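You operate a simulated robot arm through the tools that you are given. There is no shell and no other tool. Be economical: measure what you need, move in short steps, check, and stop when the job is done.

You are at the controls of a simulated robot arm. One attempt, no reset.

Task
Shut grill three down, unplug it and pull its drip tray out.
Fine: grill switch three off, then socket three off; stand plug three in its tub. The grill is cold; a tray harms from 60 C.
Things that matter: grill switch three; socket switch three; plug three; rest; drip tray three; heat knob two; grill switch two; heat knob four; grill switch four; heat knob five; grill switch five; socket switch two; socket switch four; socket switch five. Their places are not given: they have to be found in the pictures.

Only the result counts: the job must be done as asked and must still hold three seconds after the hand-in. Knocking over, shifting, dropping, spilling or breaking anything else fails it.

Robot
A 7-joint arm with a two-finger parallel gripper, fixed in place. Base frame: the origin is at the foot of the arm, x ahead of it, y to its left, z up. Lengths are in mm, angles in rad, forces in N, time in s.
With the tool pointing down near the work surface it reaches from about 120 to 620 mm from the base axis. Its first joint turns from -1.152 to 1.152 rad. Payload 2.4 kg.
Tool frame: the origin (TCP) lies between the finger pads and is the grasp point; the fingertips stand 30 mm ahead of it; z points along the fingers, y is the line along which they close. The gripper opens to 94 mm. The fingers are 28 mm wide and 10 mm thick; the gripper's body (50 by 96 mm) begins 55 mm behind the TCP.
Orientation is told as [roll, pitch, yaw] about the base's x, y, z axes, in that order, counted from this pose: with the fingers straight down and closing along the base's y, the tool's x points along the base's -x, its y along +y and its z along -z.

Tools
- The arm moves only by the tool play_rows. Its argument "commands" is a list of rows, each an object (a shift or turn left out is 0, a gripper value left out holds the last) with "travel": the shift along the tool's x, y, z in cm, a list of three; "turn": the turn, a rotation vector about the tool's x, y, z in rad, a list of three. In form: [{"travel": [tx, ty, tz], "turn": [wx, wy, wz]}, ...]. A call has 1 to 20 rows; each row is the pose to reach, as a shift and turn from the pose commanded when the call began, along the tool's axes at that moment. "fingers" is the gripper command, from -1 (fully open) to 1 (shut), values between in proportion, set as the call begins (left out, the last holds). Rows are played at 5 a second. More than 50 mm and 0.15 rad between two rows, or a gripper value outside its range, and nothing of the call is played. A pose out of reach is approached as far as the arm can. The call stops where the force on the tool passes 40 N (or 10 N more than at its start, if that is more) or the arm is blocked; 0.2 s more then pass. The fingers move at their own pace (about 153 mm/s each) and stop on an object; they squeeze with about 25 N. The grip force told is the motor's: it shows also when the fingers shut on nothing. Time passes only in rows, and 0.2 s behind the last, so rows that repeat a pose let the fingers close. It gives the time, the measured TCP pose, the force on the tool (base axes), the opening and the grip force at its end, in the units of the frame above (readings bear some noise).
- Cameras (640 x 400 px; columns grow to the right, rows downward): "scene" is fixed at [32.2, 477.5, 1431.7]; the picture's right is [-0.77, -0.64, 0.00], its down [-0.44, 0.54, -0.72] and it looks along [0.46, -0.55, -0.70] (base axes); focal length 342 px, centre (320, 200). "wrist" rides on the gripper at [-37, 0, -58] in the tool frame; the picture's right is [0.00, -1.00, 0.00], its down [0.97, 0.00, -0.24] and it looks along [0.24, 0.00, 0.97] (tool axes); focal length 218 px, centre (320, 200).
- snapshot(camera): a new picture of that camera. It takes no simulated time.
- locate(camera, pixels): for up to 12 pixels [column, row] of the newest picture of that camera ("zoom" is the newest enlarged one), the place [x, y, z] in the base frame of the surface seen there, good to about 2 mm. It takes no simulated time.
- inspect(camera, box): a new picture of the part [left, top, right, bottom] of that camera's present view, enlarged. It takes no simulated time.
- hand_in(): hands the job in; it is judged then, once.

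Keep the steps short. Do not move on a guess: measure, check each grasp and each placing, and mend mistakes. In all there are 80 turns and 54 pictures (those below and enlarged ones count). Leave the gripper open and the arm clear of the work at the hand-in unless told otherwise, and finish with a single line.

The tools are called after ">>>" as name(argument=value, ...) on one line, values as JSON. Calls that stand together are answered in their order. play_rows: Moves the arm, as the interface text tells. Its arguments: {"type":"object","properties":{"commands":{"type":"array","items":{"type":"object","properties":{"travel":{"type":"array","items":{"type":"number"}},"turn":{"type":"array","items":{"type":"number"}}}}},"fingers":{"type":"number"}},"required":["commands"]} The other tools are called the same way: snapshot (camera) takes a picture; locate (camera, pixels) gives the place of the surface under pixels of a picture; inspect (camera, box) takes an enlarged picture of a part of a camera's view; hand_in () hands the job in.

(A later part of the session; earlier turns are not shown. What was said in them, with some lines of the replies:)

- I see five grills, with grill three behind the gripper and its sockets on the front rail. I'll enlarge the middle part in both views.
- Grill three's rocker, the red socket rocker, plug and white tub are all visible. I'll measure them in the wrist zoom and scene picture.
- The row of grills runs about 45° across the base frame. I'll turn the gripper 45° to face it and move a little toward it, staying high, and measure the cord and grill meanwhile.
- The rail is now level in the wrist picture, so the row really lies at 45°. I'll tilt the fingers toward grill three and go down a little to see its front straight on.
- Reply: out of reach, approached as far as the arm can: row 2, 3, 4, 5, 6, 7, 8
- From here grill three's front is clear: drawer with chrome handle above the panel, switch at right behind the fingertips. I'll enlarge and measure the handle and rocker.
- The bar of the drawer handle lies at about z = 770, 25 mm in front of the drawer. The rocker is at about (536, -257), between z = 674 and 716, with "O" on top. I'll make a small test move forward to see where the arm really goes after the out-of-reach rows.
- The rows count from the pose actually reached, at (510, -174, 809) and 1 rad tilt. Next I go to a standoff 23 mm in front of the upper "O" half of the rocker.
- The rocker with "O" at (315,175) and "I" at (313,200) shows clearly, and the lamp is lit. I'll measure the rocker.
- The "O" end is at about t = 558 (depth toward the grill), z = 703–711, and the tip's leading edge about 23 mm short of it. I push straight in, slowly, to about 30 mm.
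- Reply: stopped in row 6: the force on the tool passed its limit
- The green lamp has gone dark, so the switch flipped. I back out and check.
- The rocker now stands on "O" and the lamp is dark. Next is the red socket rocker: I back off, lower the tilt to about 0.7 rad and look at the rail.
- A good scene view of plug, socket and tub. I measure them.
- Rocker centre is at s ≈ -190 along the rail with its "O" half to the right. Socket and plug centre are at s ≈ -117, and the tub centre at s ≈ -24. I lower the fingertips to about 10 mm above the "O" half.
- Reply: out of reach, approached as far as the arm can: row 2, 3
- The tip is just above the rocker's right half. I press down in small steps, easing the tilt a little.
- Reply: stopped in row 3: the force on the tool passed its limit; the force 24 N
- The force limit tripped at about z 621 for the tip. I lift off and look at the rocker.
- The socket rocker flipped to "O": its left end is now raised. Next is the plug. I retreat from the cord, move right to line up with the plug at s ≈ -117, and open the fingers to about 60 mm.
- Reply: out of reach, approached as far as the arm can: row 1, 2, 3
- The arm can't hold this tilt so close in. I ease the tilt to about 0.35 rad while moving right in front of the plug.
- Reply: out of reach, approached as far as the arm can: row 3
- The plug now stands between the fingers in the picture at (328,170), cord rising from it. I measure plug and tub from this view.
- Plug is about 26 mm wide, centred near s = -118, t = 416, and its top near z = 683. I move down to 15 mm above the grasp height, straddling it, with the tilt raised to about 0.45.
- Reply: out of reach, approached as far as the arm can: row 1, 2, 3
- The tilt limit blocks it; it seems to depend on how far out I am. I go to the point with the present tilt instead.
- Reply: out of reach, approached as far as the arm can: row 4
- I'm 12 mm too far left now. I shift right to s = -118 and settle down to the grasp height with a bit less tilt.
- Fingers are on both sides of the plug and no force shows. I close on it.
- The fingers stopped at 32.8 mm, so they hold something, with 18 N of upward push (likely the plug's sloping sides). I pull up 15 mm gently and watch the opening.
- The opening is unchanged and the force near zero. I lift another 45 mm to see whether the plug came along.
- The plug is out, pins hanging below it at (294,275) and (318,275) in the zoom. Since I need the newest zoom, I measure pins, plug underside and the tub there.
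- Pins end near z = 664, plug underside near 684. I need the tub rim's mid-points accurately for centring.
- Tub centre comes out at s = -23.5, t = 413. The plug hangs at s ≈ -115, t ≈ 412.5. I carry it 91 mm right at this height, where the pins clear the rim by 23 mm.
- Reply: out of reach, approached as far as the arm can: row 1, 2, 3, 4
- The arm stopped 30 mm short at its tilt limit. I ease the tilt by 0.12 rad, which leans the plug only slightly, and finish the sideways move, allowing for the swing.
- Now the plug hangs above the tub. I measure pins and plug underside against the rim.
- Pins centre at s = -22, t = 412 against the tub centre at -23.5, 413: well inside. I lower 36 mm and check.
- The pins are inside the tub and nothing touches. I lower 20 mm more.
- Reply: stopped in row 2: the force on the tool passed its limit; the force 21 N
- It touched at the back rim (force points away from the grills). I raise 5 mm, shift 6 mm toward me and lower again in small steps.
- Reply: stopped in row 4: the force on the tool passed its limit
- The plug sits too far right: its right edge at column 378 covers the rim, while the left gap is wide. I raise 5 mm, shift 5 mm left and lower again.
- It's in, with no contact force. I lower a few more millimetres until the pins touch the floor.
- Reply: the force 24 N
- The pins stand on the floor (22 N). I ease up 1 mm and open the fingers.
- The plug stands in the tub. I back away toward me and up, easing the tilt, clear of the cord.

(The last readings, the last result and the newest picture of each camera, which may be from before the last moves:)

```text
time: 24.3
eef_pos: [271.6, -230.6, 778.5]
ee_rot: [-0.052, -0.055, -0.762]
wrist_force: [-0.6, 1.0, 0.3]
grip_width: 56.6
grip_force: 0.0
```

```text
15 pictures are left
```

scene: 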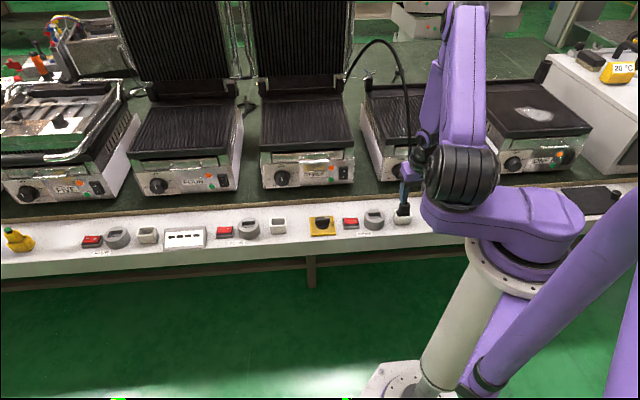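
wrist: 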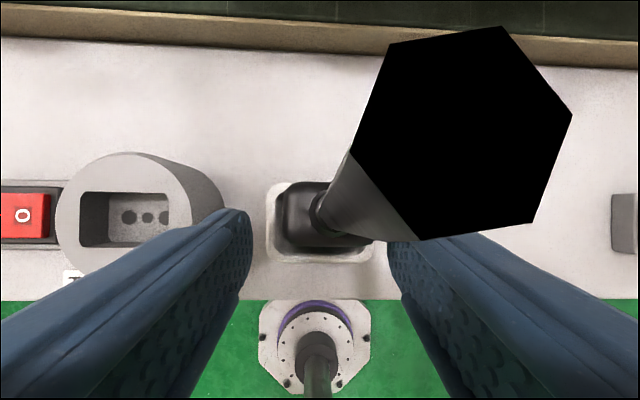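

Plug standing in tub three, cord hanging free. Next comes the tray. The handle bar lies along the rail direction at t ≈ 539, z ≈ 770, s from -336 to -250, so the fingers must close front-to-back. I rise, move left in front of grill three and turn the gripper by 90°.

>>> play_rows(commands=[{"travel": [-1.0, 3.36, -2.0]}, {"travel": [-2.5, 6.7, -4.0]}, {"travel": [-4.0, 10.0, -6.0]}, {"travel": [-5.5, 13.4, -8.0]}, {"travel": [-7.0, 16.8, -9.5]}, {"travel": [-8.4, 20.1, -11]}, {"travel": [-9.64, 23.49, -11.87]}, {"travel": [-9.64, 23.49, -11.87], "turn": [0, 0, -0.14]}, {"travel": [-9.64, 23.49, -11.87], "turn": [0, 0, -0.28]}, {"travel": [-9.64, 23.49, -11.87], "turn": [0, 0, -0.42]}, {"travel": [-9.64, 23.49, -11.87], "turn": [0, 0, -0.56]}, {"travel": [-9.64, 23.49, -11.87], "turn": [0, 0, -0.7]}, {"travel": [-9.64, 23.49, -11.87], "turn": [0, 0, -0.84]}, {"travel": [-9.64, 23.49, -11.87], "turn": [0, 0, -0.98]}, {"travel": [-9.64, 23.49, -11.87], "turn": [0, 0, -1.12]}, {"travel": [-9.64, 23.49, -11.87], "turn": [0, 0, -1.26]}, {"travel": [-9.64, 23.49, -11.87], "turn": [0, 0, -1.4]}, {"travel": [-9.64, 23.49, -11.87], "turn": [0, 0, -1.54]}])

>>> inspect(camera="scene", box=[230, 60, 390, 160])

```text
time: 28.1
eef_pos: [503.6, -119.5, 889.9]
ee_rot: [-0.06, 0.05, 0.776]
wrist_force: [-0.3, 0.0, 0.0]
grip_width: 56.4
grip_force: 0.1
```

```text
4.00 times, centred on (310, 110) of scene
```

zoom: 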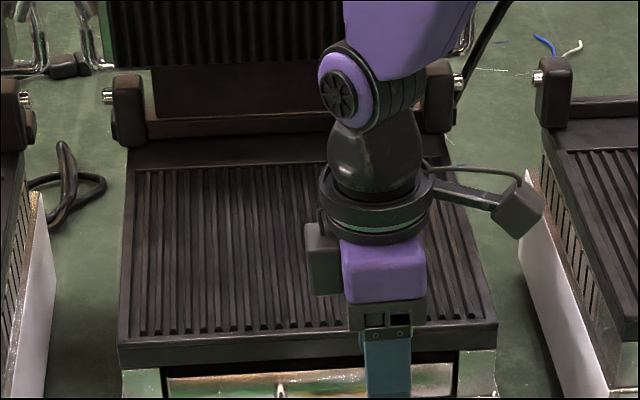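

The gripper is turned (closing toward the grill). I enlarge the drawer front and measure plate edge and handle.

>>> inspect(camera="scene", box=[250, 130, 362, 200])

>>> locate(camera="zoom", pixels=[[100, 90], [200, 85], [100, 110], [200, 108]])

```text
5.71 times, centred on (306, 165) of scene
```

zoom: 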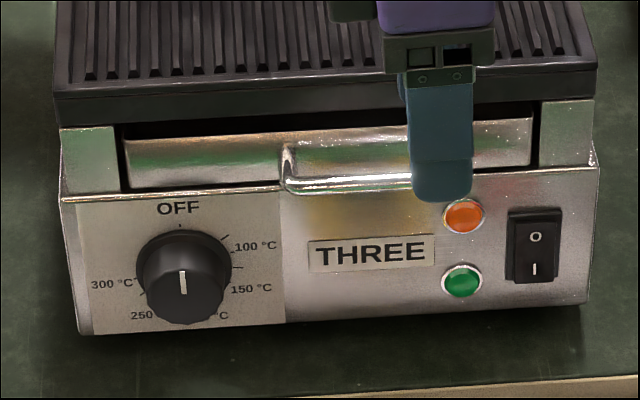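

```text
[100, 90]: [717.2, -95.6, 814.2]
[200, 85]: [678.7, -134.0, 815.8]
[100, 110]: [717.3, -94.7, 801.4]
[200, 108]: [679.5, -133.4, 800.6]
```

>>> locate(camera="zoom", pixels=[[290, 180], [310, 184], [340, 184], [370, 182], [400, 180], [340, 176], [340, 190], [340, 155], [285, 155], [180, 160], [505, 145], [340, 140]])

```text
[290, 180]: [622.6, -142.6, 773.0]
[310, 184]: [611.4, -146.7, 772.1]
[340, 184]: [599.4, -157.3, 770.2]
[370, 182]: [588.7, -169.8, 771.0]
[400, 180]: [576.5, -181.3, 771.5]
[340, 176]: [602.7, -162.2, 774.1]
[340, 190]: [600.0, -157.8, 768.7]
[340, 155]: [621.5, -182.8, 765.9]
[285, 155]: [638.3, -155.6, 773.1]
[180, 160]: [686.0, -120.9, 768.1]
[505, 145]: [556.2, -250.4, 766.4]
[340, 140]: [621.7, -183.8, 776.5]
```

Bar centre t ≈ 538, z ≈ 770, drawer face t ≈ 569, plate edge t = 574 with top at 816. I set the fingers 26 mm apart and go above the bar at s = -280.

>>> play_rows(commands=[{"travel": [-0.3, -2.4, 0.5]}, {"travel": [-0.6, -4.8, 1.5]}, {"travel": [-0.9, -7.2, 3.0]}, {"travel": [-1.18, -9.41, 5.52]}], fingers=0.447)

>>> snapshot(camera="wrist")

>>> inspect(camera="scene", box=[250, 110, 362, 180])

```text
time: 29.1
eef_pos: [579.0, -181.6, 838.6]
ee_rot: [-0.06, 0.048, 0.776]
wrist_force: [-0.2, 0.6, 0.5]
grip_width: 26.0
grip_force: 0.0
```

```text
12 pictures are left
```

wrist: 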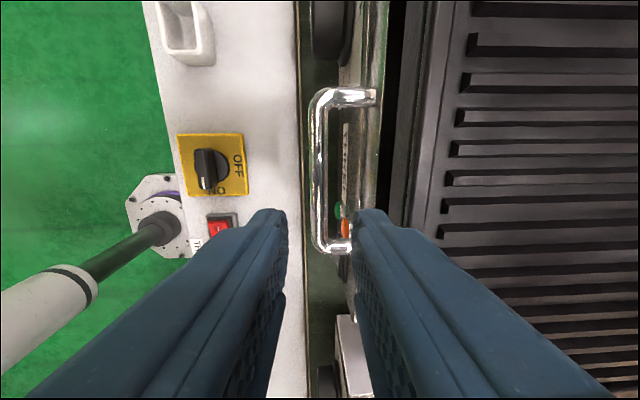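

```text
5.71 times, centred on (306, 145) of scene
```

zoom: 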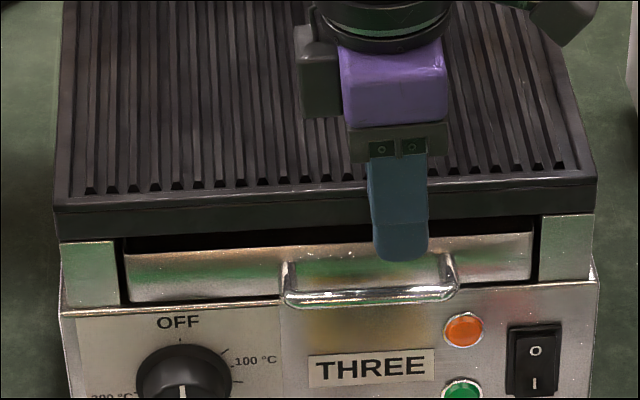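

The bar lies between the two fingers, and the fingers are well inside the handle's length. I go straight down 52 mm.

>>> play_rows(commands=[{"travel": [-0.07, 0.08, 1.4]}, {"travel": [-0.14, 0.16, 2.8]}, {"travel": [-0.2, 0.24, 4.0]}, {"travel": [-0.26, 0.31, 5.18]}])

>>> snapshot(camera="wrist")

```text
time: 30.1
eef_pos: [580.5, -179.9, 788.0]
ee_rot: [-0.058, 0.048, 0.774]
wrist_force: [-0.4, -0.2, 0.5]
grip_width: 25.8
grip_force: 0.1
```

```text
10 pictures are left
```

wrist: 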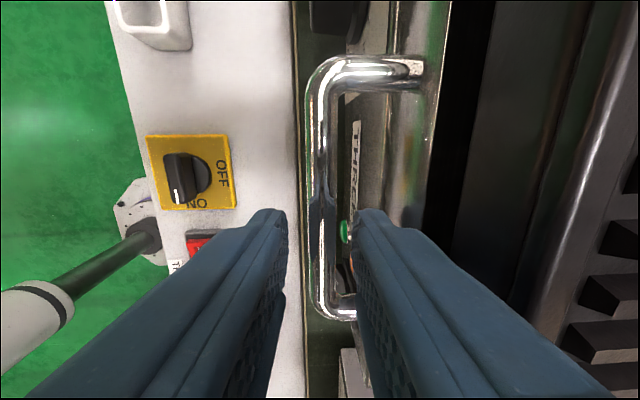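

The bar is between the fingers with no contact. I close on it.

>>> play_rows(commands=[{"travel": [0, 0, 0]}, {"travel": [0, 0, 0]}], fingers=1)

```text
time: 30.7
eef_pos: [580.3, -181.3, 788.1]
ee_rot: [-0.06, 0.048, 0.774]
wrist_force: [0.4, 1.1, 0.6]
grip_width: 10.3
grip_force: 44.4
```

The bar is held (10.3 mm). I pull straight toward me, 60 mm in slow steps.

>>> play_rows(commands=[{"travel": [0, 0.5, -0.03]}, {"travel": [0.01, 1.2, -0.07]}, {"travel": [0.02, 2.2, -0.13]}, {"travel": [0.03, 3.4, -0.2]}, {"travel": [0.04, 4.7, -0.28]}, {"travel": [0.05, 6.0, -0.36]}])

>>> inspect(camera="scene", box=[250, 110, 362, 180])

```text
time: 32.2
eef_pos: [536.2, -138.0, 787.7]
ee_rot: [-0.062, 0.046, 0.773]
wrist_force: [6.5, -1.8, -10.8]
grip_width: 10.8
grip_force: 43.9
stopped in row 6: the force on the tool passed its limit (the readings are from after the stop); the commanded pose is now the measured one
```

```text
5.71 times, centred on (306, 145) of scene
```

zoom: 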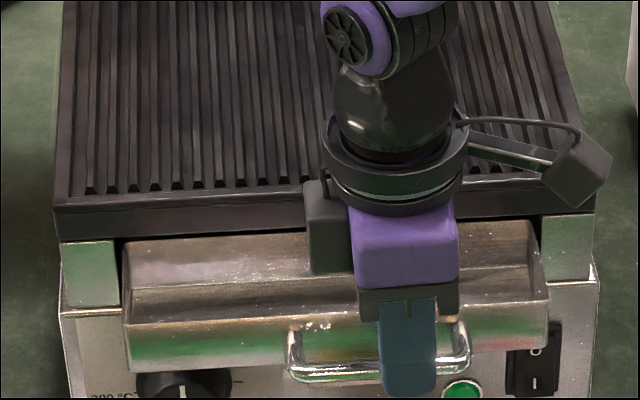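

The tray came out 61 mm, then the force limit tripped. I pull a little more to learn whether this is the end stop.

>>> play_rows(commands=[{"travel": [0, 0.2, 0.03]}, {"travel": [0, 0.5, 0.0]}, {"travel": [0.01, 0.9, -0.03]}, {"travel": [0.01, 1.4, -0.06]}, {"travel": [0.02, 2.0, -0.1]}])

```text
time: 32.9
eef_pos: [537.2, -137.7, 789.1]
ee_rot: [-0.075, 0.038, 0.771]
wrist_force: [8.1, -4.5, -12.1]
grip_width: 10.2
grip_force: 44.0
stopped in row 3: the force on the tool passed its limit (the readings are from after the stop); the commanded pose is now the measured one
```

It won't move farther at about 61 mm, which looks like an end stop. I open slightly to relieve the grip and look.

>>> play_rows(commands=[{"travel": [0, 0, 0]}, {"travel": [0, 0, 0]}], fingers=0.447)

>>> snapshot(camera="wrist")

```text
time: 33.5
eef_pos: [536.9, -138.0, 789.2]
ee_rot: [-0.074, 0.041, 0.775]
wrist_force: [-0.3, 0.0, 0.2]
grip_width: 25.9
grip_force: 0.1
```

```text
8 pictures are left
```

wrist: 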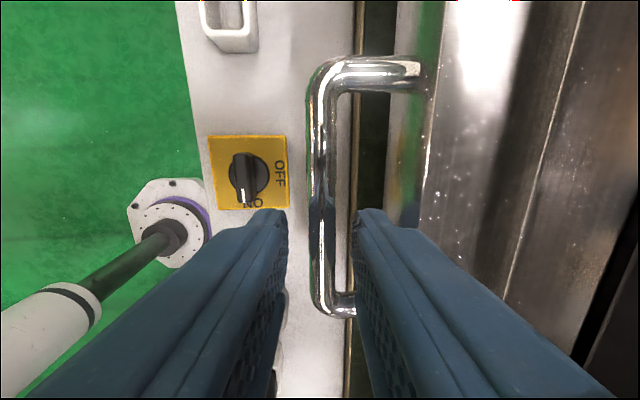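

The tray sits straight. I regrip once and pull gently to make sure it's the stop and not a snag.

>>> play_rows(commands=[{"travel": [0, 0, 0]}, {"travel": [0, 0, 0]}, {"travel": [0, 0.15, -0.01]}, {"travel": [0, 0.3, -0.02]}, {"travel": [0, 0.45, -0.03]}, {"travel": [0, 0.6, -0.04]}, {"travel": [0, 0.8, -0.05]}], fingers=1)

>>> play_rows(commands=[{"travel": [0, 0, 0]}, {"travel": [0, 0, 0]}], fingers=0.447)

```text
time: 34.7
eef_pos: [536.0, -139.4, 788.9]
ee_rot: [-0.084, 0.033, 0.771]
wrist_force: [6.6, -4.6, -12.1]
grip_width: 10.4
grip_force: 44.4
stopped in row 6: the force on the tool passed its limit (the readings are from after the stop); the commanded pose is now the measured one
```

```text
time: 35.3
eef_pos: [535.3, -137.9, 789.3]
ee_rot: [-0.085, 0.033, 0.77]
wrist_force: [-0.1, -0.1, -0.7]
grip_width: 26.0
grip_force: 0.0
```

Firm stop again, so the tray is fully out. I rise straight off the handle and then move away from the grill.

>>> play_rows(commands=[{"travel": [0.07, -0.17, -2.0]}, {"travel": [0.13, -0.34, -4.0]}, {"travel": [0.26, -0.68, -8.0]}, {"travel": [0.3, 2.5, -11]}, {"travel": [0.3, 6.5, -13]}, {"travel": [0.3, 11, -14]}, {"travel": [0.3, 15, -15]}])

>>> play_rows(commands=[{"travel": [0, 0, 0]}, {"travel": [0, 0, 0]}], fingers=-1)

>>> snapshot(camera="scene")

>>> inspect(camera="scene", box=[250, 120, 442, 240])

```text
time: 36.9
eef_pos: [419.3, -19.0, 925.4]
ee_rot: [-0.083, 0.031, 0.77]
wrist_force: [-0.1, 0.1, 0.2]
grip_width: 26.0
grip_force: 0.1
```

```text
time: 37.5
eef_pos: [421.6, -18.8, 925.6]
ee_rot: [-0.083, 0.032, 0.77]
wrist_force: [-1.0, 0.3, 0.2]
grip_width: 93.8
grip_force: 0.0
```

```text
7 pictures are left
```

scene: 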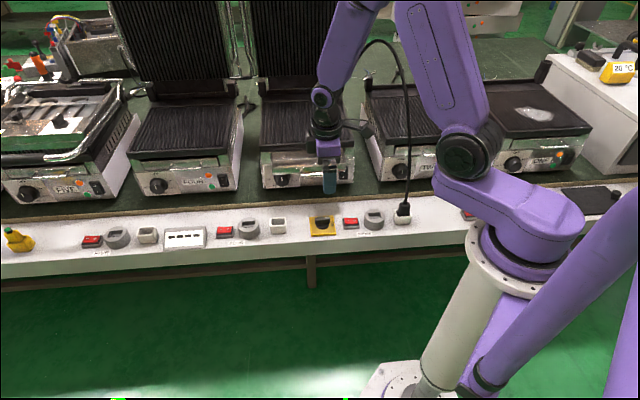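

```text
3.33 times, centred on (346, 180) of scene
```

zoom: 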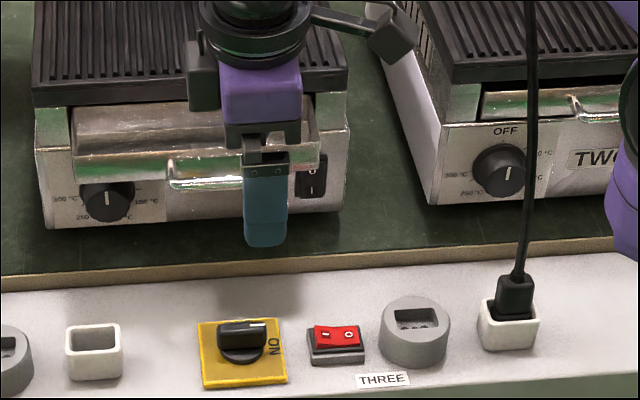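

Tray three is out, both switches stand on "O", the plug stands in its tub, and the arm is clear with the gripper open. Nothing else has moved, so I hand in.

>>> hand_in()

```text
The job is handed in.
```

Grill three and socket three are off, in that order; plug three stands in its tub, and the drip tray is pulled out about 61 mm, where it met a firm stop.
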